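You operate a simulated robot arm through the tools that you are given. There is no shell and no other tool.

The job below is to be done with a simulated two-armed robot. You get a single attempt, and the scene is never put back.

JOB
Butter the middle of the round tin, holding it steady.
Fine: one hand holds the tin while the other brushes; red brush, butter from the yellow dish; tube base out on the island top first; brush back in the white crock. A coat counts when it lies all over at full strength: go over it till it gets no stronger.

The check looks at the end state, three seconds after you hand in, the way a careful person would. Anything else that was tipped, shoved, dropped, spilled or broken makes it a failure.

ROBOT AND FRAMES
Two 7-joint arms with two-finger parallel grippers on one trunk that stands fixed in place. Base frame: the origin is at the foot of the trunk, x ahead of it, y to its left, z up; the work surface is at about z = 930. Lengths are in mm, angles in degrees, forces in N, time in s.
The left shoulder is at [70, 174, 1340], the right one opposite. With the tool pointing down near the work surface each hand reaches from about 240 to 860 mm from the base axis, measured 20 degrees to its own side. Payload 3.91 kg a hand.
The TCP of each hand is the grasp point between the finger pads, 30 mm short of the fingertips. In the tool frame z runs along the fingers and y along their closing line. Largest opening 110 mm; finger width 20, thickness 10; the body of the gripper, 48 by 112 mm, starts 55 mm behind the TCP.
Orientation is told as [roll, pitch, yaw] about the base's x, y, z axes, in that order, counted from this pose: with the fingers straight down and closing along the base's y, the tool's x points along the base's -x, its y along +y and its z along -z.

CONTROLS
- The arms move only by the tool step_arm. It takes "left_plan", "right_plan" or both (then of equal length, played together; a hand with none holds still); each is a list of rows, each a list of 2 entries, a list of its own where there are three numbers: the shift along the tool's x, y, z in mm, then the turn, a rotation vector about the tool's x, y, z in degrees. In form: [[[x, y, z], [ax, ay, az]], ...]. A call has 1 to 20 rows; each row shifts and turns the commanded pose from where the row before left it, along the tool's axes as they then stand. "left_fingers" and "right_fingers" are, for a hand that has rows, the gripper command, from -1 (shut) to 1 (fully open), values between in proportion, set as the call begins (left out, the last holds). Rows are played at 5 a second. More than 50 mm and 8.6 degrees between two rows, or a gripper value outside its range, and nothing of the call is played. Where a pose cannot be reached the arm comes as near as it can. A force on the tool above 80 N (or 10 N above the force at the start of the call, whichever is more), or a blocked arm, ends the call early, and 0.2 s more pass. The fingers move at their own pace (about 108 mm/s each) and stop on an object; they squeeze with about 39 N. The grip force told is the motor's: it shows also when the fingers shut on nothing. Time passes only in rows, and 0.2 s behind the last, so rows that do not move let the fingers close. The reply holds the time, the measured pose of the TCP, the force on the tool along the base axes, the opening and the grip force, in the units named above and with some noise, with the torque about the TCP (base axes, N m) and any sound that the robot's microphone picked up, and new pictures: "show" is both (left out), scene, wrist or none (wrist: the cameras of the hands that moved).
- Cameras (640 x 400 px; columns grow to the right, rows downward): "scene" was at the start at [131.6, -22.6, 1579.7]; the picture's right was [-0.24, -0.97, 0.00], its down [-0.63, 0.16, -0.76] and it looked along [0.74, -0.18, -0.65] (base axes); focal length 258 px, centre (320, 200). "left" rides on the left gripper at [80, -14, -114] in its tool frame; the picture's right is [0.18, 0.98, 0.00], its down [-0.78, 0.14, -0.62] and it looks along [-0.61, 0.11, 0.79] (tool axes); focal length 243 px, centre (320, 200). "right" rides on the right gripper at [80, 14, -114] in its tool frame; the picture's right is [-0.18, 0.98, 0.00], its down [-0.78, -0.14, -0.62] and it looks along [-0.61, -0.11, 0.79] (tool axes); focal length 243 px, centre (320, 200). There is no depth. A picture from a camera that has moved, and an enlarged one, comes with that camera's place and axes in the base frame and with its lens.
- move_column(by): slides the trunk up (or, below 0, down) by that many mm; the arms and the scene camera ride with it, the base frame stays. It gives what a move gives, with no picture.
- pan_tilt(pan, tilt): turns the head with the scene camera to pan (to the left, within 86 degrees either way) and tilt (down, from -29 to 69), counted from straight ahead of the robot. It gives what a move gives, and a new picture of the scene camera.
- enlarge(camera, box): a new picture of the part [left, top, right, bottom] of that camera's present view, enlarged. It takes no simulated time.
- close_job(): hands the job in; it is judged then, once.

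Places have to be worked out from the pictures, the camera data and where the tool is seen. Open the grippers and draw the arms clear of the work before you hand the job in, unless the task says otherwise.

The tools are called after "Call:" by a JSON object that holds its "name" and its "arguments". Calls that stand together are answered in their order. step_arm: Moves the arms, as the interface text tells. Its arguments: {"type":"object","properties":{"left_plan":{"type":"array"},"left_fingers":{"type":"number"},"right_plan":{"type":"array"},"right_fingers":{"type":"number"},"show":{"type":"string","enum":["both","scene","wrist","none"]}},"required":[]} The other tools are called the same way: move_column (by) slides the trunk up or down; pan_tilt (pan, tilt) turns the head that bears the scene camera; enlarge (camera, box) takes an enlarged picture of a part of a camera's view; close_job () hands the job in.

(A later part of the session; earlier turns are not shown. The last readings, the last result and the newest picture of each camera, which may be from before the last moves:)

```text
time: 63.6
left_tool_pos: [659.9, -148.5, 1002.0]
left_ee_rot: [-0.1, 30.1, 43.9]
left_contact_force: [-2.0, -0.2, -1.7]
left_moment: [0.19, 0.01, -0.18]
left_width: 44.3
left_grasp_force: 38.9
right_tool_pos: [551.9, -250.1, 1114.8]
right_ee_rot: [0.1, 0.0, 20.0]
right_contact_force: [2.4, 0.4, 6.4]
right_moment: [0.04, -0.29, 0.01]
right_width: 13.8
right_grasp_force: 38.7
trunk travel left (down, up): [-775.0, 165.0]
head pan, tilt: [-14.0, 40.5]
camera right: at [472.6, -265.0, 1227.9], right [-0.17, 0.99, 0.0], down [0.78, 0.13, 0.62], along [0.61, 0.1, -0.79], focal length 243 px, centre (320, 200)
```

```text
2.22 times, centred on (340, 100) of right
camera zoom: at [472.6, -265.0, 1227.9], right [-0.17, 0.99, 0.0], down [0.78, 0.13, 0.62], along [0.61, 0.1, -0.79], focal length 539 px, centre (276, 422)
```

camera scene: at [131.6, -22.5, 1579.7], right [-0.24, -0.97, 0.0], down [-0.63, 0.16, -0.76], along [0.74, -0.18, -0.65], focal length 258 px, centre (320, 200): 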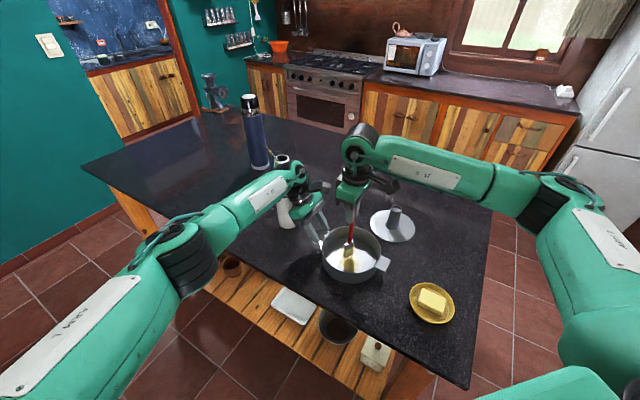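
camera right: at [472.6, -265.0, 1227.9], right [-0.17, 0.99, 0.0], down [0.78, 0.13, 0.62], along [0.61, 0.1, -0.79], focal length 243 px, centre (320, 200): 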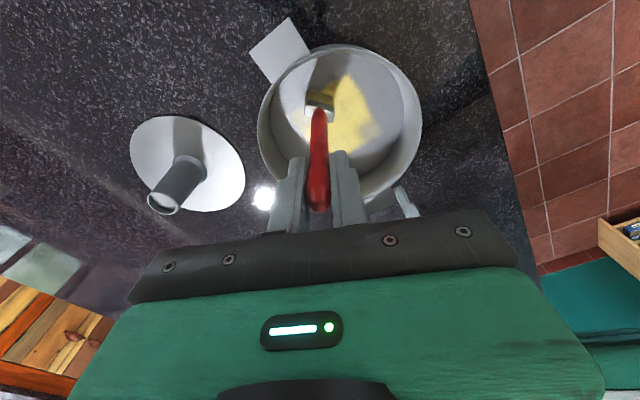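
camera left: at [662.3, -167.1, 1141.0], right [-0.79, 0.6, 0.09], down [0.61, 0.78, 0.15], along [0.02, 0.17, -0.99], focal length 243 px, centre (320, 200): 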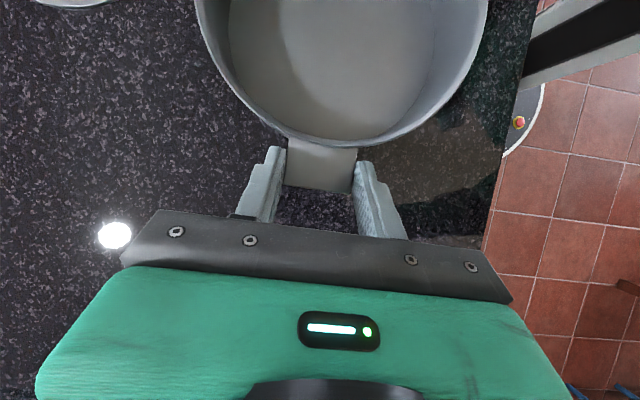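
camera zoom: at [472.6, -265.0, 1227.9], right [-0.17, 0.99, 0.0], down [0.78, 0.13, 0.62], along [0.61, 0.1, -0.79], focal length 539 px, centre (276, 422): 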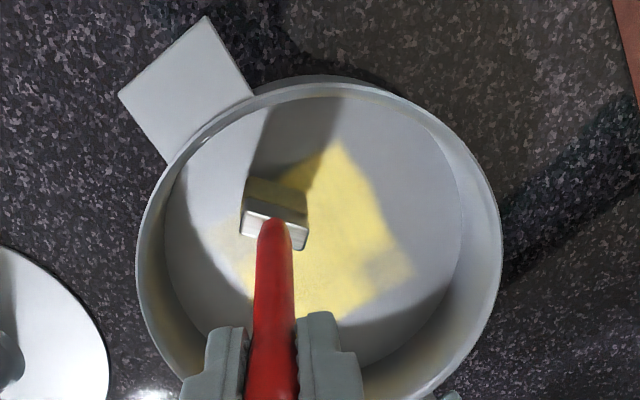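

The coat now clips neatly to a fixed square, so that square is the target. What remains is the outer -y corner, the corner toward +y, and evening out the strength. I'll continue with the -42, -28 and -14 lanes.

Call:
{"name": "step_arm", "arguments": {"right_plan": [[[4.79, -13.16, 0], [0, 0, 0]], [[-9.4, -3.42, 0], [0, 0, 0]], [[-9.4, -3.42, 0], [0, 0, 0]], [[-9.4, -3.42, 0], [0, 0, 0]], [[-9.4, -3.42, 0], [0, 0, 0]], [[-9.4, -3.42, 0], [0, 0, 0]], [[-4.79, 13.16, 0], [0, 0, 0]], [[9.4, 3.42, 0], [0, 0, 0]], [[9.4, 3.42, 0], [0, 0, 0]], [[9.4, 3.42, 0], [0, 0, 0]], [[9.4, 3.42, 0], [0, 0, 0]], [[9.4, 3.42, 0], [0, 0, 0]], [[-4.79, 13.16, 0], [0, 0, 0]], [[-9.4, -3.42, 0], [0, 0, 0]], [[-9.4, -3.42, 0], [0, 0, 0]], [[-9.4, -3.42, 0], [0, 0, 0]], [[-9.4, -3.42, 0], [0, 0, 0]], [[-9.4, -3.42, 0], [0, 0, 0]], [[-9.4, -3.42, 0], [0, 0, 0]], [[-9.4, -3.42, 0], [0, 0, 0]]], "show": "wrist"}}

Call:
{"name": "enlarge", "arguments": {"camera": "left", "box": [200, 0, 500, 200]}}

Call:
{"name": "enlarge", "arguments": {"camera": "right", "box": [240, 10, 440, 190]}}

```text
time: 67.8
left_tool_pos: [659.7, -147.9, 1000.5]
left_ee_rot: [-0.1, 30.1, 43.9]
left_contact_force: [3.6, -0.6, -2.1]
left_moment: [-0.02, 0.08, 0.2]
left_width: 44.5
left_grasp_force: 39.2
right_tool_pos: [623.3, -236.3, 1116.5]
right_ee_rot: [0.0, -0.1, 20.0]
right_contact_force: [-2.8, 0.3, 7.1]
right_moment: [0.04, 0.46, -0.03]
right_width: 13.6
right_grasp_force: 38.7
trunk travel left (down, up): [-775.0, 165.0]
head pan, tilt: [-14.0, 40.5]
camera right: at [542.7, -250.2, 1227.7], right [-0.17, 0.99, 0.0], down [0.78, 0.13, 0.62], along [0.61, 0.1, -0.79], focal length 243 px, centre (320, 200)
```

right: 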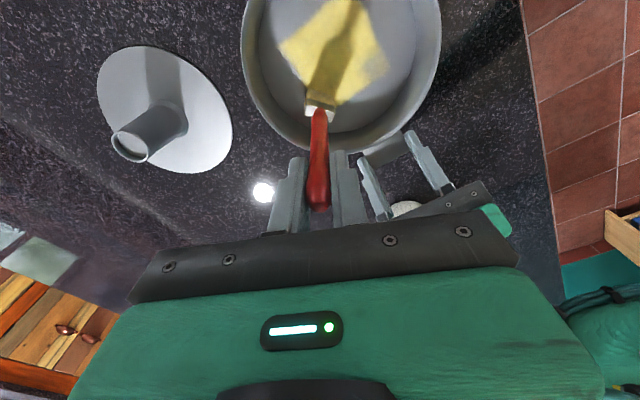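

```text
2.00 times, centred on (350, 100) of left
camera zoom: at [662.2, -166.7, 1141.1], right [-0.79, 0.6, 0.09], down [0.61, 0.78, 0.15], along [0.02, 0.17, -0.99], focal length 485 px, centre (260, 400)
```

zoom: 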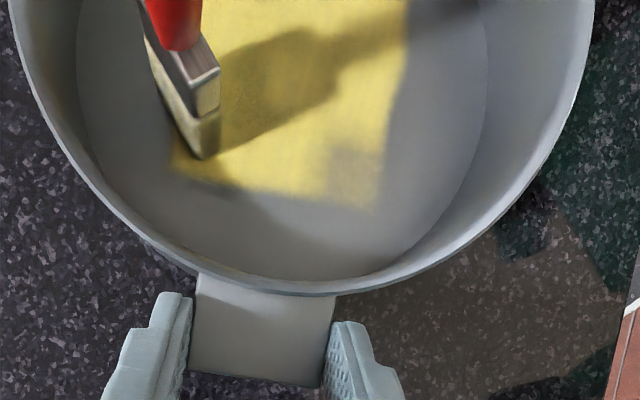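

```text
2.22 times, centred on (340, 100) of right
camera zoom: at [542.7, -250.2, 1227.7], right [-0.17, 0.99, 0.0], down [0.78, 0.13, 0.62], along [0.61, 0.1, -0.79], focal length 539 px, centre (276, 422)
```

zoom: 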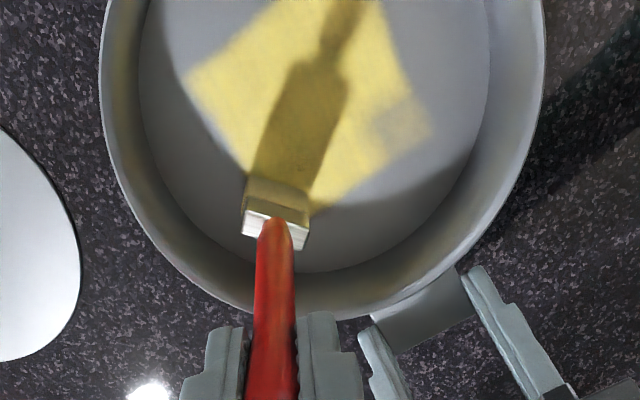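

The -y side now looks full. I'll go over the 0 and +14 lanes next.

Call:
{"name": "step_arm", "arguments": {"right_plan": [[[-4.79, 13.16, 0], [0, 0, 0]], [[9.4, 3.42, 0], [0, 0, 0]], [[9.4, 3.42, 0], [0, 0, 0]], [[9.4, 3.42, 0], [0, 0, 0]], [[9.4, 3.42, 0], [0, 0, 0]], [[9.4, 3.42, 0], [0, 0, 0]], [[9.4, 3.42, 0], [0, 0, 0]], [[9.4, 3.42, 0], [0, 0, 0]], [[9.4, 3.42, 0], [0, 0, 0]], [[9.4, 3.42, 0], [0, 0, 0]], [[-4.79, 13.16, 0], [0, 0, 0]], [[-9.4, -3.42, 0], [0, 0, 0]], [[-9.4, -3.42, 0], [0, 0, 0]], [[-9.4, -3.42, 0], [0, 0, 0]], [[-9.4, -3.42, 0], [0, 0, 0]], [[-9.4, -3.42, 0], [0, 0, 0]], [[-9.4, -3.42, 0], [0, 0, 0]], [[-9.4, -3.42, 0], [0, 0, 0]], [[-4.7, -1.71, 0], [0, 0, 0]]], "show": "none"}}

Call:
{"name": "step_arm", "arguments": {"right_plan": [[[-4.79, 13.16, 0], [0, 0, 0]], [[9.4, 3.42, 0], [0, 0, 0]], [[9.4, 3.42, 0], [0, 0, 0]], [[9.4, 3.42, 0], [0, 0, 0]], [[9.4, 3.42, 0], [0, 0, 0]], [[9.4, 3.42, 0], [0, 0, 0]], [[9.4, 3.42, 0], [0, 0, 0]], [[-4.79, 13.16, 0], [0, 0, 0]], [[-9.4, -3.42, 0], [0, 0, 0]], [[-9.4, -3.42, 0], [0, 0, 0]], [[-9.4, -3.42, 0], [0, 0, 0]], [[-9.4, -3.42, 0], [0, 0, 0]], [[9.4, 3.42, 0], [0, 0, 0]], [[9.4, 3.42, 0], [0, 0, 0]], [[0, 0, 0], [0, 0, 0]]], "show": "wrist"}}

Call:
{"name": "enlarge", "arguments": {"camera": "left", "box": [200, 0, 500, 200]}}

Call:
{"name": "enlarge", "arguments": {"camera": "right", "box": [200, 10, 400, 190]}}

```text
time: 71.8
left_tool_pos: [661.4, -147.2, 1001.6]
left_ee_rot: [0.0, 30.0, 43.9]
left_contact_force: [4.4, 1.9, -0.6]
left_moment: [-0.04, -0.06, 0.17]
left_width: 44.1
left_grasp_force: 38.9
right_tool_pos: [607.3, -207.6, 1114.8]
right_ee_rot: [-0.1, 0.0, 20.0]
right_contact_force: [-2.4, -0.1, 6.1]
right_moment: [0.01, 0.36, -0.02]
right_width: 13.6
right_grasp_force: 38.9
trunk travel left (down, up): [-775.0, 165.0]
head pan, tilt: [-14.0, 40.5]
```

```text
time: 75.0
left_tool_pos: [660.9, -148.5, 1001.4]
left_ee_rot: [0.0, 30.0, 43.8]
left_contact_force: [-1.4, 0.0, -0.4]
left_moment: [0.11, -0.04, -0.04]
left_width: 44.2
left_grasp_force: 39.0
right_tool_pos: [567.5, -181.0, 1113.8]
right_ee_rot: [0.0, 0.1, 20.1]
right_contact_force: [0.4, 0.6, 1.6]
right_moment: [0.02, -0.12, -0.03]
right_width: 14.0
right_grasp_force: 39.1
trunk travel left (down, up): [-775.0, 165.0]
head pan, tilt: [-14.0, 40.5]
camera right: at [487.5, -194.4, 1227.6], right [-0.17, 0.99, 0.0], down [0.78, 0.13, 0.62], along [0.61, 0.1, -0.79], focal length 243 px, centre (320, 200)
```

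right: 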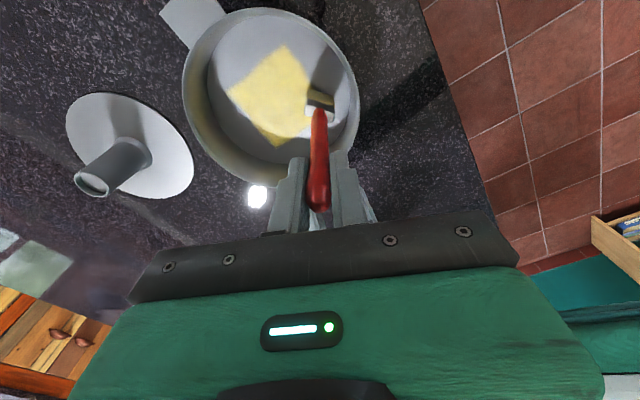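

```text
2.00 times, centred on (350, 100) of left
camera zoom: at [662.1, -167.1, 1141.1], right [-0.79, 0.6, 0.09], down [0.61, 0.78, 0.14], along [0.02, 0.17, -0.99], focal length 485 px, centre (260, 400)
```

zoom: 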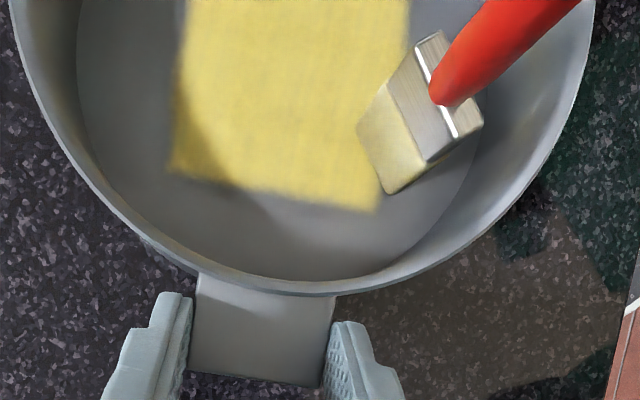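

```text
2.22 times, centred on (300, 100) of right
camera zoom: at [487.5, -194.4, 1227.6], right [-0.17, 0.99, 0.0], down [0.78, 0.13, 0.62], along [0.61, 0.1, -0.79], focal length 539 px, centre (364, 422)
```

zoom: 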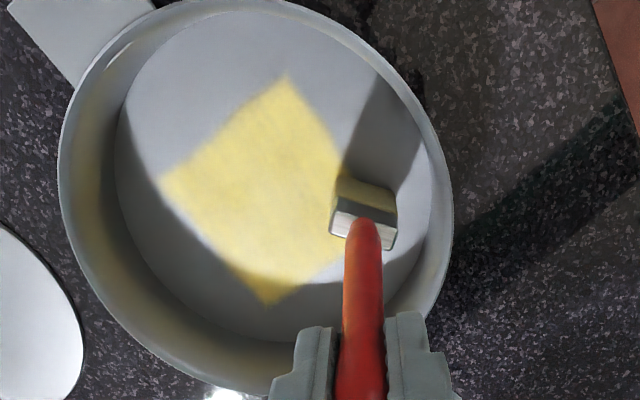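

The square looks evenly covered, but the brush has paled, so the last lanes may not be at full strength. I'll reload from the dish while the left hand keeps hold, then go over it again.

Call:
{"name": "step_arm", "arguments": {"right_plan": [[[0, 0, -16], [0, 0, 0]], [[0, 0, -45], [0, 0, 0]], [[0, 0, -45], [0, 0, 0]], [[39.3, -20.6, 0], [0, 0, 0]], [[39.3, -20.6, 0], [0, 0, 0]], [[39.3, -20.6, 0], [0, 0, 0]], [[39.3, -20.6, 0], [0, 0, 0]], [[39.3, -20.6, 0], [0, 0, 0]], [[39.3, -20.6, 0], [0, 0, 0]], [[0, 0, 0], [0, 0, 0]]], "show": "both"}}

Call:
{"name": "enlarge", "arguments": {"camera": "left", "box": [200, 0, 500, 200]}}

Call:
{"name": "enlarge", "arguments": {"camera": "scene", "box": [320, 220, 385, 285]}}

Call:
{"name": "enlarge", "arguments": {"camera": "right", "box": [220, 10, 420, 190]}}

```text
time: 77.2
left_tool_pos: [661.5, -147.9, 1002.4]
left_ee_rot: [-0.1, 30.0, 43.9]
left_contact_force: [-1.2, -0.4, 3.5]
left_moment: [0.0, 0.12, -0.02]
left_width: 44.7
left_grasp_force: 38.9
right_tool_pos: [386.9, -375.6, 1221.3]
right_ee_rot: [0.0, 0.1, 20.0]
right_contact_force: [0.0, 0.5, 0.0]
right_moment: [-0.02, -0.03, 0.0]
right_width: 13.5
right_grasp_force: 39.4
trunk travel left (down, up): [-775.0, 165.0]
head pan, tilt: [-14.0, 40.5]
camera scene: at [132.7, -21.8, 1579.7], right [-0.24, -0.97, 0.0], down [-0.63, 0.16, -0.76], along [0.74, -0.18, -0.65], focal length 258 px, centre (320, 200)
camera right: at [308.7, -389.7, 1333.6], right [-0.17, 0.99, 0.0], down [0.78, 0.13, 0.61], along [0.61, 0.1, -0.79], focal length 243 px, centre (320, 200)
```

scene: 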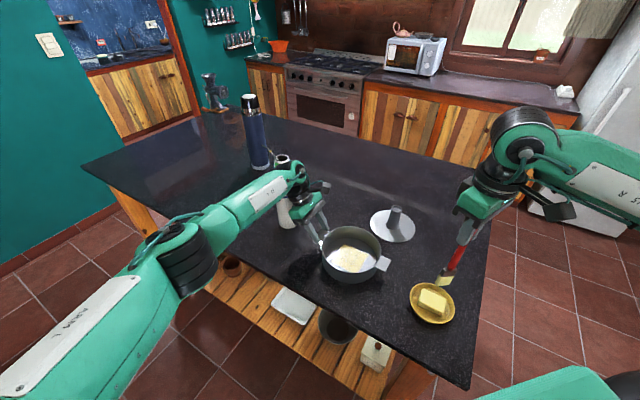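
right: 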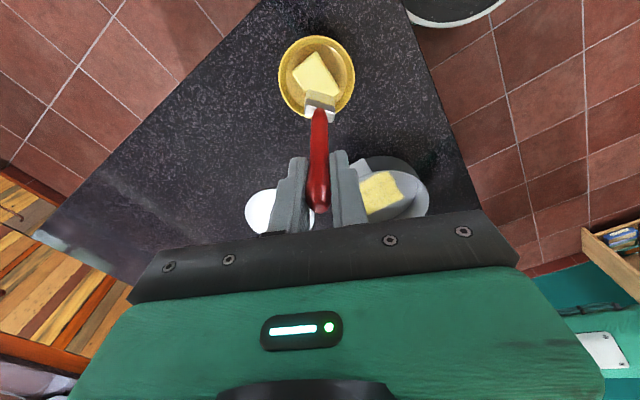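

```text
2.00 times, centred on (350, 100) of left
camera zoom: at [663.2, -166.5, 1141.1], right [-0.79, 0.6, 0.09], down [0.61, 0.78, 0.14], along [0.02, 0.17, -0.99], focal length 485 px, centre (260, 400)
```

zoom: 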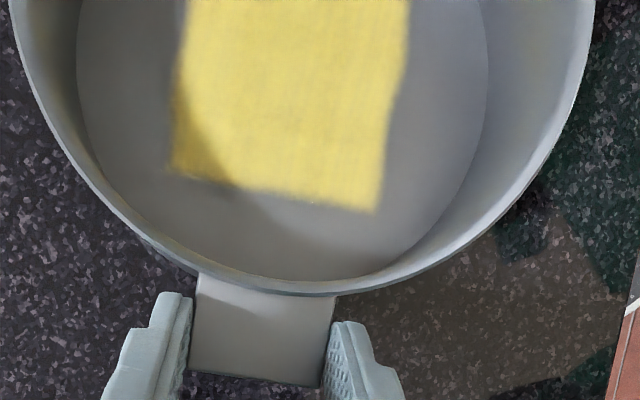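

```text
6.15 times, centred on (352, 252) of scene
camera zoom: at [132.7, -21.8, 1579.7], right [-0.24, -0.97, 0.0], down [-0.63, 0.16, -0.76], along [0.74, -0.18, -0.65], focal length 1590 px, centre (120, -123)
```

zoom: 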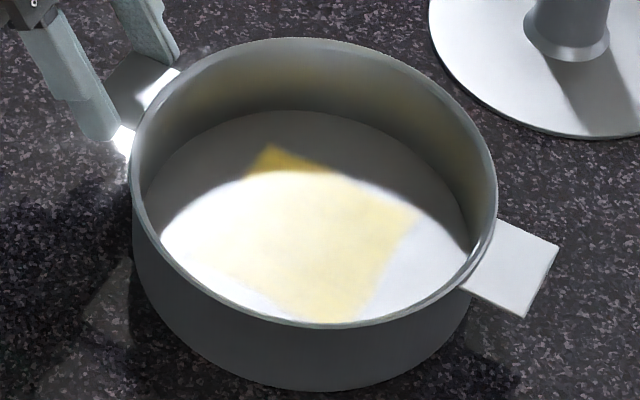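

```text
2.22 times, centred on (320, 100) of right
camera zoom: at [308.7, -389.7, 1333.6], right [-0.17, 0.99, 0.0], down [0.78, 0.13, 0.61], along [0.61, 0.1, -0.79], focal length 539 px, centre (320, 422)
```

zoom: 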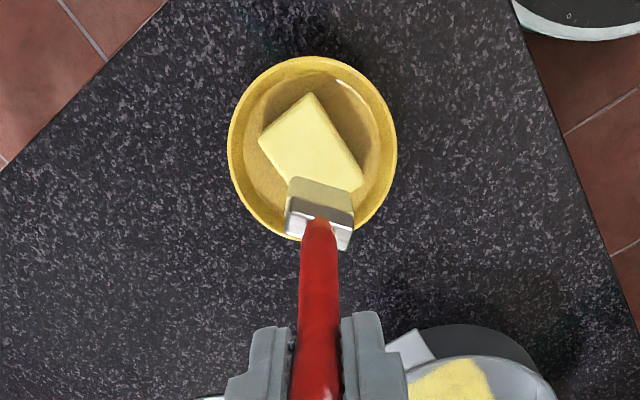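

The coat is even. I'll dip again: down to just above the butter, then slowly onto it.

Call:
{"name": "step_arm", "arguments": {"right_plan": [[[1, -3, 30], [0, 0, 0]], [[0, 0, 30], [0, 0, 0]], [[0, 0, 12], [0, 0, 0]], [[0, 0, 4], [0, 0, 0]], [[0, 0, 0], [0, 0, 0]]], "show": "none"}}

Call:
{"name": "step_arm", "arguments": {"right_plan": [[[0, 0, 1.5], [0, 0, 0]], [[0, 0, 1.5], [0, 0, 0]], [[0, 0, 0], [0, 0, 0]]], "show": "none"}}

Call:
{"name": "enlarge", "arguments": {"camera": "right", "box": [270, 40, 370, 120]}}

```text
time: 78.4
left_tool_pos: [660.7, -147.9, 1002.3]
left_ee_rot: [0.0, 30.0, 43.9]
left_contact_force: [-0.6, -0.1, 0.6]
left_moment: [0.06, -0.01, -0.01]
left_width: 44.3
left_grasp_force: 38.6
right_tool_pos: [388.3, -379.0, 1144.4]
right_ee_rot: [0.0, 0.0, 20.0]
right_contact_force: [0.0, 0.3, -0.8]
right_moment: [0.0, -0.02, -0.01]
right_width: 13.5
right_grasp_force: 39.0
trunk travel left (down, up): [-775.0, 165.0]
head pan, tilt: [-14.0, 40.5]
```

```text
time: 79.2
left_tool_pos: [660.6, -147.7, 1002.6]
left_ee_rot: [-0.1, 29.9, 43.9]
left_contact_force: [-0.5, 0.3, 0.6]
left_moment: [0.08, 0.0, -0.09]
left_width: 44.3
left_grasp_force: 38.9
right_tool_pos: [387.9, -380.2, 1140.8]
right_ee_rot: [-0.1, -0.1, 20.1]
right_contact_force: [-0.1, 0.6, -0.4]
right_moment: [-0.03, 0.02, 0.02]
right_width: 14.0
right_grasp_force: 39.1
trunk travel left (down, up): [-775.0, 165.0]
head pan, tilt: [-14.0, 40.5]
```

```text
5.00 times, centred on (320, 80) of right
camera zoom: at [308.4, -394.5, 1254.4], right [-0.17, 0.99, 0.0], down [0.78, 0.13, 0.62], along [0.61, 0.1, -0.79], focal length 1213 px, centre (320, 800)
```

zoom: 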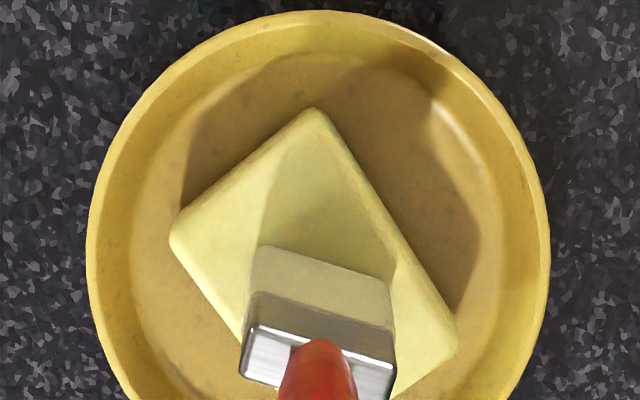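

Call:
{"name": "step_arm", "arguments": {"right_plan": [[[0, 0, 1.5], [0, 0, 0]], [[0, 0, 0], [0, 0, 0]]], "show": "none"}}

Call:
{"name": "enlarge", "arguments": {"camera": "right", "box": [270, 40, 370, 120]}}

```text
time: 79.8
left_tool_pos: [660.5, -147.4, 1001.8]
left_ee_rot: [-0.1, 30.1, 43.9]
left_contact_force: [-0.5, -0.3, -0.3]
left_moment: [0.15, -0.12, -0.02]
left_width: 44.0
left_grasp_force: 38.7
right_tool_pos: [387.5, -380.4, 1140.1]
right_ee_rot: [0.0, -0.1, 20.0]
right_contact_force: [-0.3, -1.2, 8.1]
right_moment: [-0.09, 0.08, -0.02]
right_width: 13.8
right_grasp_force: 38.8
trunk travel left (down, up): [-775.0, 165.0]
head pan, tilt: [-14.0, 40.5]
```

```text
5.00 times, centred on (320, 80) of right
camera zoom: at [308.1, -394.3, 1253.5], right [-0.17, 0.99, 0.0], down [0.78, 0.13, 0.62], along [0.61, 0.1, -0.79], focal length 1213 px, centre (320, 800)
```

zoom: 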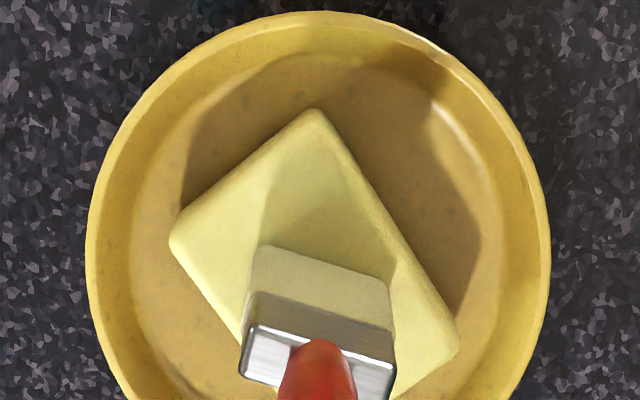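

Contact at 8 N. I'll dwell a moment to load the bristles, then lift and compare their colour.

Call:
{"name": "step_arm", "arguments": {"right_plan": [[[0, 0, 0], [0, 0, 0]], [[0, 0, 0], [0, 0, 0]], [[0, 0, 0], [0, 0, 0]], [[0, 0, -10], [0, 0, 0]], [[0, 0, -30], [0, 0, 0]], [[0, 0, -40], [0, 0, 0]], [[0, 0, 0], [0, 0, 0]]], "show": "wrist"}}

Call:
{"name": "enlarge", "arguments": {"camera": "right", "box": [220, 10, 420, 190]}}

Call:
{"name": "enlarge", "arguments": {"camera": "scene", "box": [390, 240, 480, 335]}}

```text
time: 81.4
left_tool_pos: [660.7, -148.8, 1001.5]
left_ee_rot: [0.1, 30.1, 43.9]
left_contact_force: [1.5, 0.2, 1.0]
left_moment: [-0.15, 0.15, -0.01]
left_width: 44.5
left_grasp_force: 39.2
right_tool_pos: [388.7, -378.8, 1219.7]
right_ee_rot: [0.0, 0.0, 19.9]
right_contact_force: [-0.7, -0.3, 0.1]
right_moment: [-0.01, -0.01, -0.03]
right_width: 13.8
right_grasp_force: 39.1
trunk travel left (down, up): [-775.0, 165.0]
head pan, tilt: [-14.0, 40.5]
camera right: at [308.4, -394.3, 1332.9], right [-0.17, 0.99, 0.0], down [0.78, 0.13, 0.61], along [0.61, 0.1, -0.79], focal length 243 px, centre (320, 200)
```

right: 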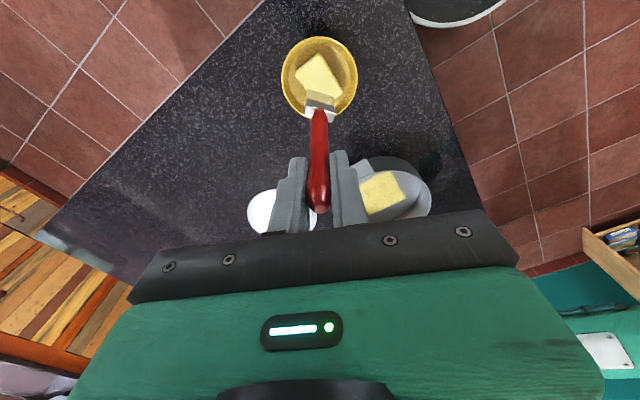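

```text
2.22 times, centred on (320, 100) of right
camera zoom: at [308.4, -394.3, 1332.9], right [-0.17, 0.99, 0.0], down [0.78, 0.13, 0.61], along [0.61, 0.1, -0.79], focal length 539 px, centre (320, 422)
```

zoom: 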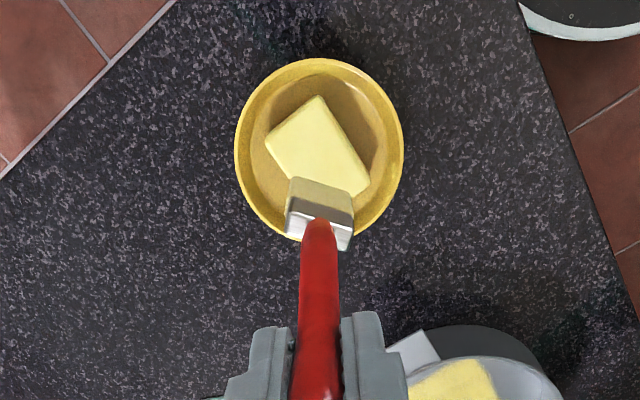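

```text
4.21 times, centred on (435, 288) of scene
camera zoom: at [131.5, -22.8, 1579.7], right [-0.24, -0.97, 0.0], down [-0.63, 0.16, -0.76], along [0.74, -0.18, -0.65], focal length 1088 px, centre (-164, -168)
```

zoom: 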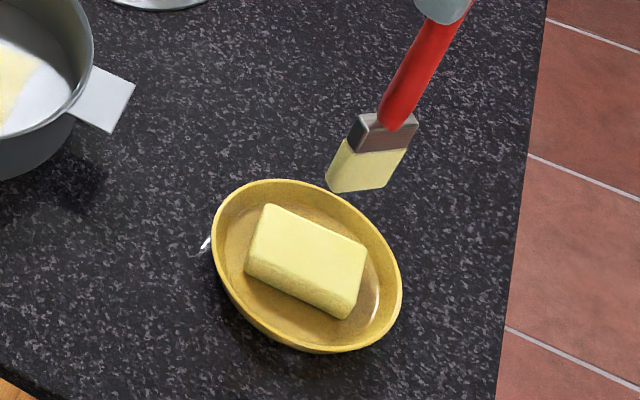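

The bristles are yellow again. I'll return over the tin to the start of the dy=-42 lane and come down to just above the floor.

Call:
{"name": "step_arm", "arguments": {"right_plan": [[[-41.3, 9.1, 0], [0, 0, 0]], [[-41.3, 9.1, 0], [0, 0, 0]], [[-41.3, 9.1, 0], [0, 0, 0]], [[-41.3, 9.1, 0], [0, 0, 0]], [[-41.3, 9.1, 0], [0, 0, 0]], [[0, 0, 40], [0, 0, 0]], [[0, 0, 40], [0, 0, 0]], [[0, 0, 20], [0, 0, 0]], [[0, 0, 3], [0, 0, 0]], [[0, 0, 0], [0, 0, 0]]], "show": "wrist"}}

Call:
{"name": "enlarge", "arguments": {"camera": "right", "box": [240, 10, 440, 190]}}

```text
time: 83.6
left_tool_pos: [661.1, -147.6, 1002.6]
left_ee_rot: [0.0, 30.0, 43.9]
left_contact_force: [0.9, -0.3, 2.3]
left_moment: [-0.03, 0.06, 0.06]
left_width: 44.5
left_grasp_force: 39.1
right_tool_pos: [566.2, -267.2, 1117.3]
right_ee_rot: [0.0, 0.0, 20.0]
right_contact_force: [-0.1, 0.3, 0.5]
right_moment: [0.01, 0.01, 0.0]
right_width: 13.4
right_grasp_force: 38.8
trunk travel left (down, up): [-775.0, 165.0]
head pan, tilt: [-14.0, 40.5]
camera right: at [486.7, -281.5, 1230.2], right [-0.17, 0.99, 0.0], down [0.78, 0.13, 0.62], along [0.61, 0.1, -0.79], focal length 243 px, centre (320, 200)
```

right: 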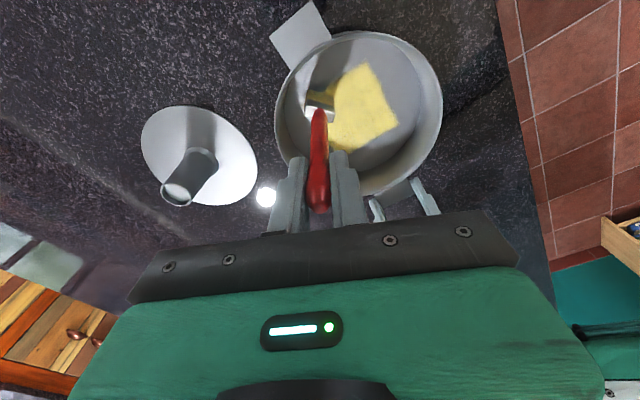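

```text
2.22 times, centred on (340, 100) of right
camera zoom: at [486.7, -281.5, 1230.2], right [-0.17, 0.99, 0.0], down [0.78, 0.13, 0.62], along [0.61, 0.1, -0.79], focal length 539 px, centre (276, 422)
```

zoom: 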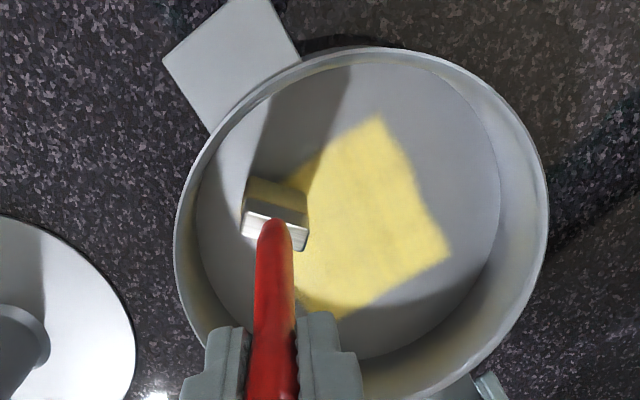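

Call:
{"name": "step_arm", "arguments": {"right_plan": [[[0, 0, 1], [0, 0, 0]], [[0, 0, 1], [0, 0, 0]], [[0, 0, 0.4], [0, 0, 0]], [[0, 0, 0], [0, 0, 0]]], "show": "none"}}

```text
time: 84.6
left_tool_pos: [659.7, -147.3, 1002.4]
left_ee_rot: [-0.1, 30.0, 43.9]
left_contact_force: [0.5, 0.5, 1.2]
left_moment: [0.01, 0.0, 0.04]
left_width: 44.3
left_grasp_force: 38.8
right_tool_pos: [566.7, -267.0, 1115.9]
right_ee_rot: [0.1, 0.0, 20.0]
right_contact_force: [1.0, -0.6, -0.6]
right_moment: [-0.02, 0.03, -0.02]
right_width: 13.9
right_grasp_force: 39.5
trunk travel left (down, up): [-775.0, 165.0]
head pan, tilt: [-14.0, 40.5]
```

No contact yet, so I'll go a touch further down.

Call:
{"name": "step_arm", "arguments": {"right_plan": [[[0, 0, 0.6], [0, 0, 0]], [[0, 0, 0.5], [0, 0, 0]], [[0, 0, 0], [0, 0, 0]]], "show": "none"}}

```text
time: 85.4
left_tool_pos: [660.7, -147.2, 1001.7]
left_ee_rot: [0.0, 29.9, 43.9]
left_contact_force: [2.8, -1.9, -1.1]
left_moment: [0.14, -0.21, 0.47]
left_width: 44.4
left_grasp_force: 39.2
right_tool_pos: [566.9, -267.8, 1115.4]
right_ee_rot: [-0.1, -0.1, 19.9]
right_contact_force: [-0.7, -0.1, 10.0]
right_moment: [-0.07, 0.32, -0.01]
right_width: 13.4
right_grasp_force: 39.3
trunk travel left (down, up): [-775.0, 165.0]
head pan, tilt: [-14.0, 40.5]
```

Contact is good. Second coat: lanes -42, -28 and -14 first.

Call:
{"name": "step_arm", "arguments": {"right_plan": [[[-9.4, -3.42, -0.2], [0, 0, 0]], [[-9.4, -3.42, 0], [0, 0, 0]], [[-9.4, -3.42, 0], [0, 0, 0]], [[-9.4, -3.42, 0], [0, 0, 0]], [[-4.79, 13.16, 0], [0, 0, 0]], [[9.4, 3.42, 0], [0, 0, 0]], [[9.4, 3.42, 0], [0, 0, 0]], [[9.4, 3.42, 0], [0, 0, 0]], [[9.4, 3.42, 0], [0, 0, 0]], [[9.4, 3.42, 0], [0, 0, 0]], [[9.4, 3.42, 0], [0, 0, 0]], [[-4.79, 13.16, 0], [0, 0, 0]], [[-9.4, -3.42, 0], [0, 0, 0]], [[-9.4, -3.42, 0], [0, 0, 0]], [[-9.4, -3.42, 0], [0, 0, 0]], [[-9.4, -3.42, 0], [0, 0, 0]], [[-9.4, -3.42, 0], [0, 0, 0]], [[-9.4, -3.42, 0], [0, 0, 0]], [[-9.4, -3.42, 0], [0, 0, 0]], [[-9.4, -3.42, 0], [0, 0, 0]]], "show": "none"}}

Call:
{"name": "enlarge", "arguments": {"camera": "left", "box": [200, 0, 500, 200]}}

Call:
{"name": "enlarge", "arguments": {"camera": "right", "box": [240, 0, 440, 180]}}

```text
time: 89.6
left_tool_pos: [661.0, -146.7, 1003.1]
left_ee_rot: [0.0, 30.0, 43.9]
left_contact_force: [2.4, 1.3, -3.9]
left_moment: [0.12, 0.01, 0.02]
left_width: 44.0
left_grasp_force: 38.9
right_tool_pos: [626.2, -238.3, 1113.6]
right_ee_rot: [0.0, 0.0, 19.9]
right_contact_force: [-2.8, 0.8, 11.1]
right_moment: [0.13, 0.55, -0.01]
right_width: 13.4
right_grasp_force: 38.9
trunk travel left (down, up): [-775.0, 165.0]
head pan, tilt: [-14.0, 40.5]
```

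```text
2.00 times, centred on (350, 100) of left
camera zoom: at [662.1, -166.5, 1141.3], right [-0.79, 0.6, 0.09], down [0.61, 0.78, 0.14], along [0.02, 0.17, -0.99], focal length 485 px, centre (260, 400)
```

zoom: 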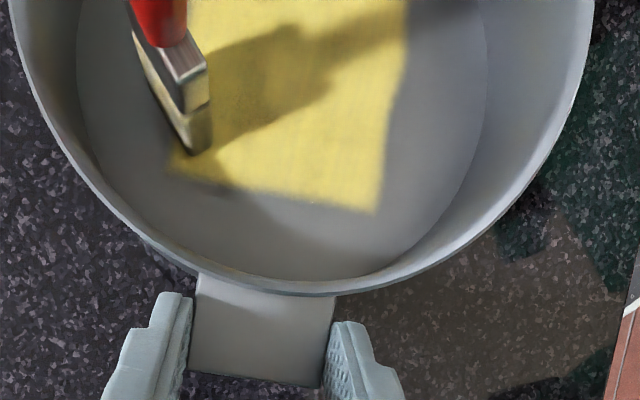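

```text
2.22 times, centred on (340, 90) of right
camera zoom: at [546.6, -252.6, 1226.9], right [-0.17, 0.99, 0.0], down [0.78, 0.13, 0.62], along [0.61, 0.1, -0.79], focal length 539 px, centre (276, 444)
```

zoom: 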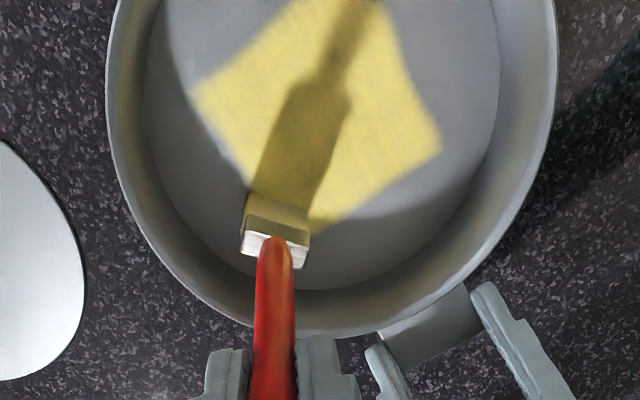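

No visible strengthening on the side I re-brushed. I'll finish the second pass over the remaining lanes so nothing lags.

Call:
{"name": "step_arm", "arguments": {"right_plan": [[[-4.79, 13.16, -0.2], [0, 0, 0]], [[9.4, 3.42, 0], [0, 0, 0]], [[9.4, 3.42, 0], [0, 0, 0]], [[9.4, 3.42, 0], [0, 0, 0]], [[9.4, 3.42, 0], [0, 0, 0]], [[9.4, 3.42, 0], [0, 0, 0]], [[9.4, 3.42, 0], [0, 0, 0]], [[9.4, 3.42, 0], [0, 0, 0]], [[9.4, 3.42, 0], [0, 0, 0]], [[9.4, 3.42, 0], [0, 0, 0]], [[-4.79, 13.16, 0], [0, 0, 0]], [[-9.4, -3.42, 0], [0, 0, 0]], [[-9.4, -3.42, 0], [0, 0, 0]], [[-9.4, -3.42, 0], [0, 0, 0]], [[-9.4, -3.42, 0], [0, 0, 0]], [[-9.4, -3.42, 0], [0, 0, 0]], [[-9.4, -3.42, 0], [0, 0, 0]], [[-9.4, -3.42, 0], [0, 0, 0]], [[-4.7, -1.71, 0], [0, 0, 0]]], "show": "none"}}

Call:
{"name": "step_arm", "arguments": {"right_plan": [[[-4.79, 13.16, 0], [0, 0, 0]], [[9.4, 3.42, 0], [0, 0, 0]], [[9.4, 3.42, 0], [0, 0, 0]], [[9.4, 3.42, 0], [0, 0, 0]], [[9.4, 3.42, 0], [0, 0, 0]], [[9.4, 3.42, 0], [0, 0, 0]], [[9.4, 3.42, 0], [0, 0, 0]], [[-4.79, 13.16, 0], [0, 0, 0]], [[-9.4, -3.42, 0], [0, 0, 0]], [[-9.4, -3.42, 0], [0, 0, 0]], [[-9.4, -3.42, 0], [0, 0, 0]], [[-9.4, -3.42, 0], [0, 0, 0]], [[9.4, 3.42, 0], [0, 0, 0]], [[9.4, 3.42, 0], [0, 0, 0]], [[0, 0, 0], [0, 0, 0]]], "show": "none"}}

Call:
{"name": "enlarge", "arguments": {"camera": "left", "box": [200, 0, 500, 200]}}

Call:
{"name": "enlarge", "arguments": {"camera": "right", "box": [200, 10, 400, 190]}}

```text
time: 93.6
left_tool_pos: [661.0, -147.7, 1002.1]
left_ee_rot: [0.0, 30.0, 43.9]
left_contact_force: [3.4, 0.6, 1.0]
left_moment: [-0.07, 0.11, 0.01]
left_width: 44.3
left_grasp_force: 39.3
right_tool_pos: [612.0, -210.2, 1113.1]
right_ee_rot: [0.1, -0.1, 20.1]
right_contact_force: [-1.8, 0.0, 3.4]
right_moment: [0.07, 0.21, 0.04]
right_width: 13.7
right_grasp_force: 38.6
trunk travel left (down, up): [-775.0, 165.0]
head pan, tilt: [-14.0, 40.5]
```

```text
time: 96.8
left_tool_pos: [659.9, -147.7, 1002.6]
left_ee_rot: [-0.1, 30.0, 43.8]
left_contact_force: [-0.6, 0.4, 1.0]
left_moment: [0.12, -0.05, 0.05]
left_width: 44.3
left_grasp_force: 39.0
right_tool_pos: [571.2, -182.9, 1114.2]
right_ee_rot: [0.1, 0.0, 20.0]
right_contact_force: [0.1, 0.0, 0.3]
right_moment: [0.01, 0.0, -0.01]
right_width: 13.8
right_grasp_force: 38.7
trunk travel left (down, up): [-775.0, 165.0]
head pan, tilt: [-14.0, 40.5]
```

```text
2.00 times, centred on (350, 100) of left
camera zoom: at [662.4, -166.8, 1141.1], right [-0.79, 0.6, 0.09], down [0.61, 0.78, 0.15], along [0.02, 0.17, -0.99], focal length 485 px, centre (260, 400)
```

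zoom: 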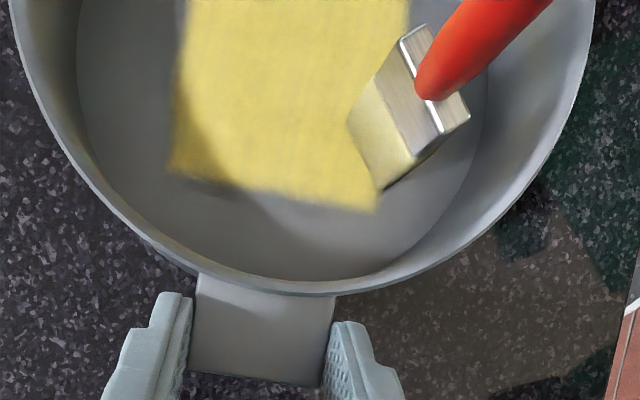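

```text
2.22 times, centred on (300, 100) of right
camera zoom: at [491.9, -197.5, 1227.0], right [-0.17, 0.99, 0.0], down [0.78, 0.13, 0.62], along [0.61, 0.1, -0.79], focal length 539 px, centre (364, 422)
```

zoom: 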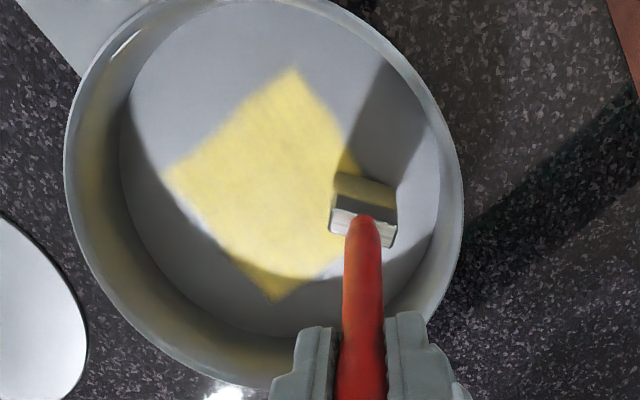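

The second pass is done. The last lane's force was near zero, so I'll lift clear and inspect the whole square closely before deciding.

Call:
{"name": "step_arm", "arguments": {"right_plan": [[[0, 0, -15], [0, 0, 0]], [[0, 0, -40], [0, 0, 0]], [[0, 0, -40], [0, 0, 0]], [[-8, 22, 0], [0, 0, 0]], [[0, 0, 0], [0, 0, 0]]], "show": "wrist"}}

Call:
{"name": "enlarge", "arguments": {"camera": "right", "box": [225, 10, 345, 130]}}

Call:
{"name": "enlarge", "arguments": {"camera": "left", "box": [260, 0, 440, 110]}}

Call:
{"name": "enlarge", "arguments": {"camera": "scene", "box": [325, 230, 380, 275]}}

```text
time: 98.0
left_tool_pos: [661.0, -148.9, 1002.5]
left_ee_rot: [0.1, 30.0, 43.9]
left_contact_force: [0.2, 0.7, 1.2]
left_moment: [-0.21, 0.2, -0.11]
left_width: 44.3
left_grasp_force: 38.6
right_tool_pos: [570.4, -159.9, 1210.0]
right_ee_rot: [-0.1, 0.0, 20.1]
right_contact_force: [-0.5, 0.4, 0.5]
right_moment: [0.0, -0.01, 0.02]
right_width: 13.8
right_grasp_force: 38.6
trunk travel left (down, up): [-775.0, 165.0]
head pan, tilt: [-14.0, 40.5]
camera right: at [491.1, -174.0, 1323.2], right [-0.17, 0.99, 0.0], down [0.78, 0.13, 0.62], along [0.61, 0.1, -0.79], focal length 243 px, centre (320, 200)
```

right: 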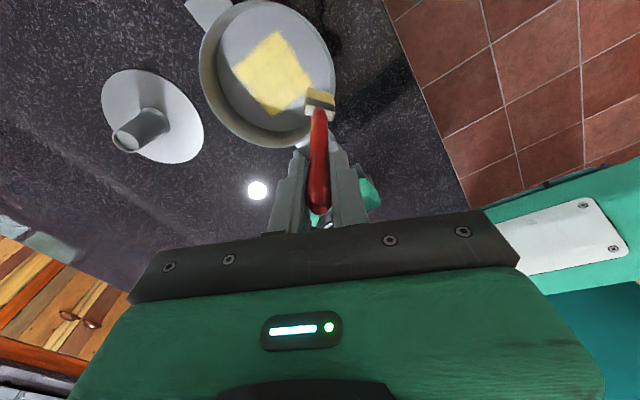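

```text
3.33 times, centred on (285, 70) of right
camera zoom: at [491.1, -174.0, 1323.2], right [-0.17, 0.99, 0.0], down [0.78, 0.13, 0.62], along [0.61, 0.1, -0.79], focal length 809 px, centre (437, 633)
```

zoom: 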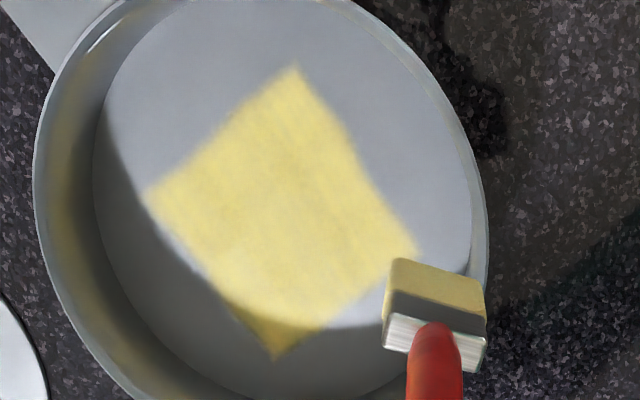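

```text
3.56 times, centred on (350, 55) of left
camera zoom: at [662.1, -167.3, 1141.2], right [-0.79, 0.6, 0.09], down [0.61, 0.78, 0.15], along [0.02, 0.17, -0.99], focal length 863 px, centre (213, 716)
```

zoom: 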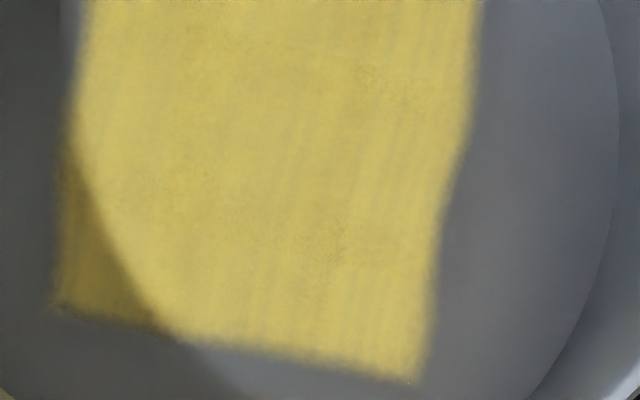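

```text
8.89 times, centred on (352, 252) of scene
camera zoom: at [130.9, -23.4, 1579.8], right [-0.24, -0.97, 0.0], down [-0.63, 0.16, -0.76], along [0.74, -0.18, -0.65], focal length 2296 px, centre (31, -267)
```

zoom: 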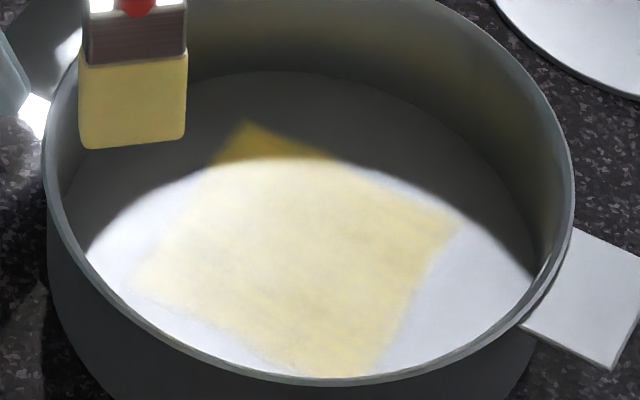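

The square is uniform in all three views and the second coat made no visible difference. Because contact was light at the end on the +y side, I'll do one more pass there with confirmed pressure.

Call:
{"name": "step_arm", "arguments": {"right_plan": [[[8, -22, 0], [0, 0, 0]], [[0, 0, 40], [0, 0, 0]], [[0, 0, 40], [0, 0, 0]], [[0, 0, 14], [0, 0, 0]], [[0, 0, 1.2], [0, 0, 0]], [[0, 0, 0], [0, 0, 0]]], "show": "none"}}

Call:
{"name": "step_arm", "arguments": {"right_plan": [[[0, 0, 0.5], [0, 0, 0]], [[0, 0, 0], [0, 0, 0]]], "show": "none"}}

```text
time: 99.4
left_tool_pos: [660.3, -148.2, 1002.1]
left_ee_rot: [0.0, 29.9, 43.9]
left_contact_force: [-0.6, -0.4, 1.2]
left_moment: [0.05, -0.03, 0.04]
left_width: 44.0
left_grasp_force: 39.1
right_tool_pos: [569.8, -182.6, 1114.5]
right_ee_rot: [0.0, 0.1, 20.0]
right_contact_force: [-1.0, 0.4, 2.2]
right_moment: [0.03, 0.02, 0.01]
right_width: 13.6
right_grasp_force: 38.9
trunk travel left (down, up): [-775.0, 165.0]
head pan, tilt: [-14.0, 40.5]
```

```text
time: 100.0
left_tool_pos: [659.6, -147.7, 1002.1]
left_ee_rot: [0.0, 30.0, 43.8]
left_contact_force: [1.3, -0.8, -0.6]
left_moment: [0.02, -0.07, 0.08]
left_width: 44.5
left_grasp_force: 38.8
right_tool_pos: [571.1, -181.9, 1113.3]
right_ee_rot: [0.0, 0.0, 19.9]
right_contact_force: [-0.2, 0.1, 5.9]
right_moment: [0.02, 0.08, -0.04]
right_width: 13.7
right_grasp_force: 39.5
trunk travel left (down, up): [-775.0, 165.0]
head pan, tilt: [-14.0, 40.5]
```

Firm contact at 5.9 N. Brushing lanes +42, +28, +14 and 0.

Call:
{"name": "step_arm", "arguments": {"right_plan": [[[-9.4, -3.42, 0], [0, 0, 0]], [[-9.4, -3.42, 0], [0, 0, 0]], [[-9.4, -3.42, 0], [0, 0, 0]], [[9.4, 3.42, 0], [0, 0, 0]], [[9.4, 3.42, 0], [0, 0, 0]], [[9.4, 3.42, 0], [0, 0, 0]], [[9.4, 3.42, 0], [0, 0, 0]], [[9.4, 3.42, 0], [0, 0, 0]], [[4.79, -13.16, 0], [0, 0, 0]], [[-9.4, -3.42, 0], [0, 0, 0]], [[-9.4, -3.42, 0], [0, 0, 0]], [[-9.4, -3.42, 0], [0, 0, 0]], [[-9.4, -3.42, 0], [0, 0, 0]], [[-9.4, -3.42, 0], [0, 0, 0]], [[-9.4, -3.42, 0], [0, 0, 0]], [[0, 0, 0], [0, 0, 0]]], "show": "none"}}

Call:
{"name": "step_arm", "arguments": {"right_plan": [[[4.79, -13.16, 0], [0, 0, 0]], [[9.4, 3.42, 0], [0, 0, 0]], [[9.4, 3.42, 0], [0, 0, 0]], [[9.4, 3.42, 0], [0, 0, 0]], [[9.4, 3.42, 0], [0, 0, 0]], [[9.4, 3.42, 0], [0, 0, 0]], [[9.4, 3.42, 0], [0, 0, 0]], [[9.4, 3.42, 0], [0, 0, 0]], [[4.79, -13.16, 0], [0, 0, 0]], [[-9.4, -3.42, 0], [0, 0, 0]], [[-9.4, -3.42, 0], [0, 0, 0]], [[-9.4, -3.42, 0], [0, 0, 0]], [[-9.4, -3.42, 0], [0, 0, 0]], [[-9.4, -3.42, 0], [0, 0, 0]], [[-9.4, -3.42, 0], [0, 0, 0]], [[-9.4, -3.42, 0], [0, 0, 0]], [[-9.4, -3.42, 0], [0, 0, 0]], [[0, 0, 0], [0, 0, 0]]], "show": "none"}}

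Call:
{"name": "enlarge", "arguments": {"camera": "left", "box": [200, 0, 500, 200]}}

```text
time: 103.4
left_tool_pos: [661.3, -147.7, 1001.4]
left_ee_rot: [0.0, 30.0, 43.9]
left_contact_force: [4.0, -0.7, -4.4]
left_moment: [0.06, -0.05, 0.18]
left_width: 44.2
left_grasp_force: 38.6
right_tool_pos: [611.3, -197.1, 1113.4]
right_ee_rot: [0.0, -0.1, 20.0]
right_contact_force: [-2.9, 0.4, 11.8]
right_moment: [0.12, 0.54, 0.03]
right_width: 13.9
right_grasp_force: 39.0
trunk travel left (down, up): [-775.0, 165.0]
head pan, tilt: [-14.0, 40.5]
```

```text
time: 107.2
left_tool_pos: [661.4, -148.2, 1001.6]
left_ee_rot: [0.0, 30.1, 44.0]
left_contact_force: [3.2, 1.5, -3.7]
left_moment: [-0.1, 0.0, 0.28]
left_width: 44.3
left_grasp_force: 38.9
right_tool_pos: [620.9, -223.6, 1112.9]
right_ee_rot: [0.0, 0.1, 20.0]
right_contact_force: [-3.1, 0.2, 10.4]
right_moment: [0.08, 0.56, 0.01]
right_width: 13.8
right_grasp_force: 39.1
trunk travel left (down, up): [-775.0, 165.0]
head pan, tilt: [-14.0, 40.5]
```

```text
2.00 times, centred on (350, 100) of left
camera zoom: at [662.2, -166.4, 1141.2], right [-0.79, 0.6, 0.09], down [0.61, 0.78, 0.14], along [0.02, 0.17, -0.99], focal length 485 px, centre (260, 400)
```

zoom: 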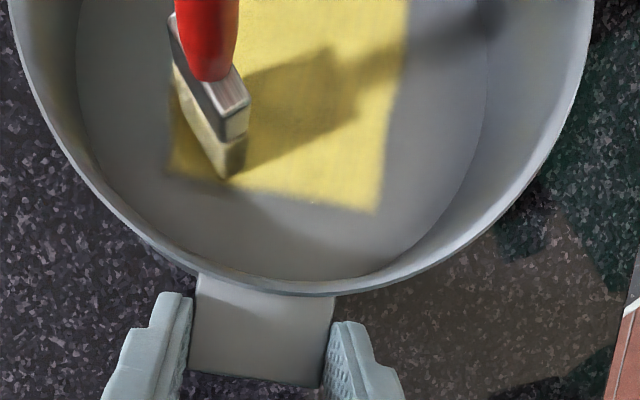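

The colour is unchanged, so the coat is at full strength. I'll lift the brush straight out and draw it back from the left hand, returning it to zero yaw.

Call:
{"name": "step_arm", "arguments": {"right_plan": [[[0, 0, -15], [0, 0, 0]], [[0, 0, -40], [0, 0, 0]], [[0, 0, -40], [0, 0, 0]], [[0, 0, -40], [0, 0, 0]], [[28, -18.2, 0], [0, 0, 0]], [[28, -18.2, 0], [0, 0, 0]], [[28, -18.2, 0], [0, 0, 0]], [[0, 0, 0], [0, 0, 6.67]], [[0, 0, 0], [0, 0, 6.67]], [[0, 0, 0], [0, 0, 6.66]], [[0, 0, 0], [0, 0, 0]]], "show": "both"}}

Call:
{"name": "enlarge", "arguments": {"camera": "left", "box": [200, 0, 500, 200]}}

```text
time: 109.6
left_tool_pos: [659.7, -147.3, 1001.8]
left_ee_rot: [0.0, 30.0, 43.9]
left_contact_force: [0.0, -0.4, 2.1]
left_moment: [-0.16, 0.21, 0.03]
left_width: 44.1
left_grasp_force: 38.9
right_tool_pos: [560.2, -305.2, 1247.5]
right_ee_rot: [0.0, 0.0, 0.0]
right_contact_force: [-0.7, -0.3, 0.3]
right_moment: [0.0, 0.01, -0.03]
right_width: 13.9
right_grasp_force: 39.3
trunk travel left (down, up): [-775.0, 165.0]
head pan, tilt: [-14.0, 40.5]
camera scene: at [131.3, -22.7, 1579.7], right [-0.24, -0.97, 0.0], down [-0.63, 0.16, -0.76], along [0.74, -0.18, -0.65], focal length 258 px, centre (320, 200)
camera right: at [481.5, -291.3, 1361.2], right [0.18, 0.98, 0.0], down [0.78, -0.14, 0.62], along [0.61, -0.11, -0.79], focal length 243 px, centre (320, 200)
```

scene: 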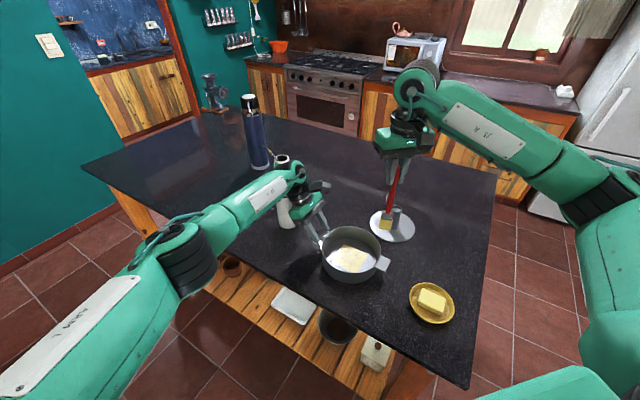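
right: 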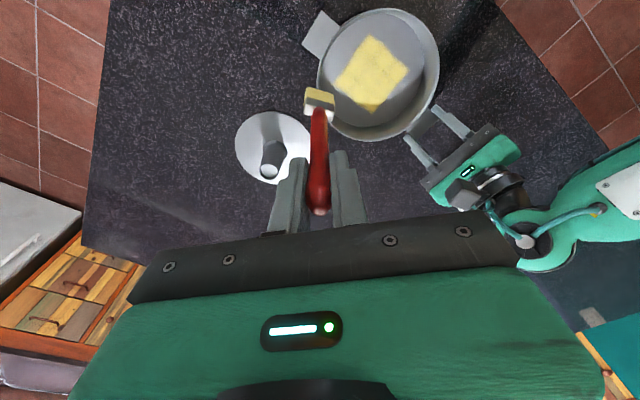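

```text
2.00 times, centred on (350, 100) of left
camera zoom: at [662.3, -167.0, 1141.2], right [-0.79, 0.6, 0.09], down [0.61, 0.78, 0.15], along [0.02, 0.17, -0.99], focal length 485 px, centre (260, 400)
```

zoom: 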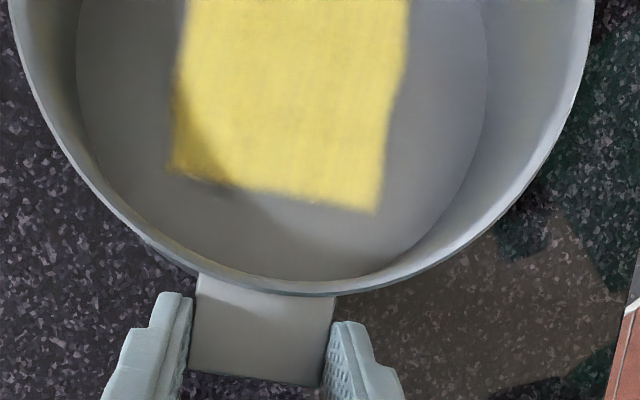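

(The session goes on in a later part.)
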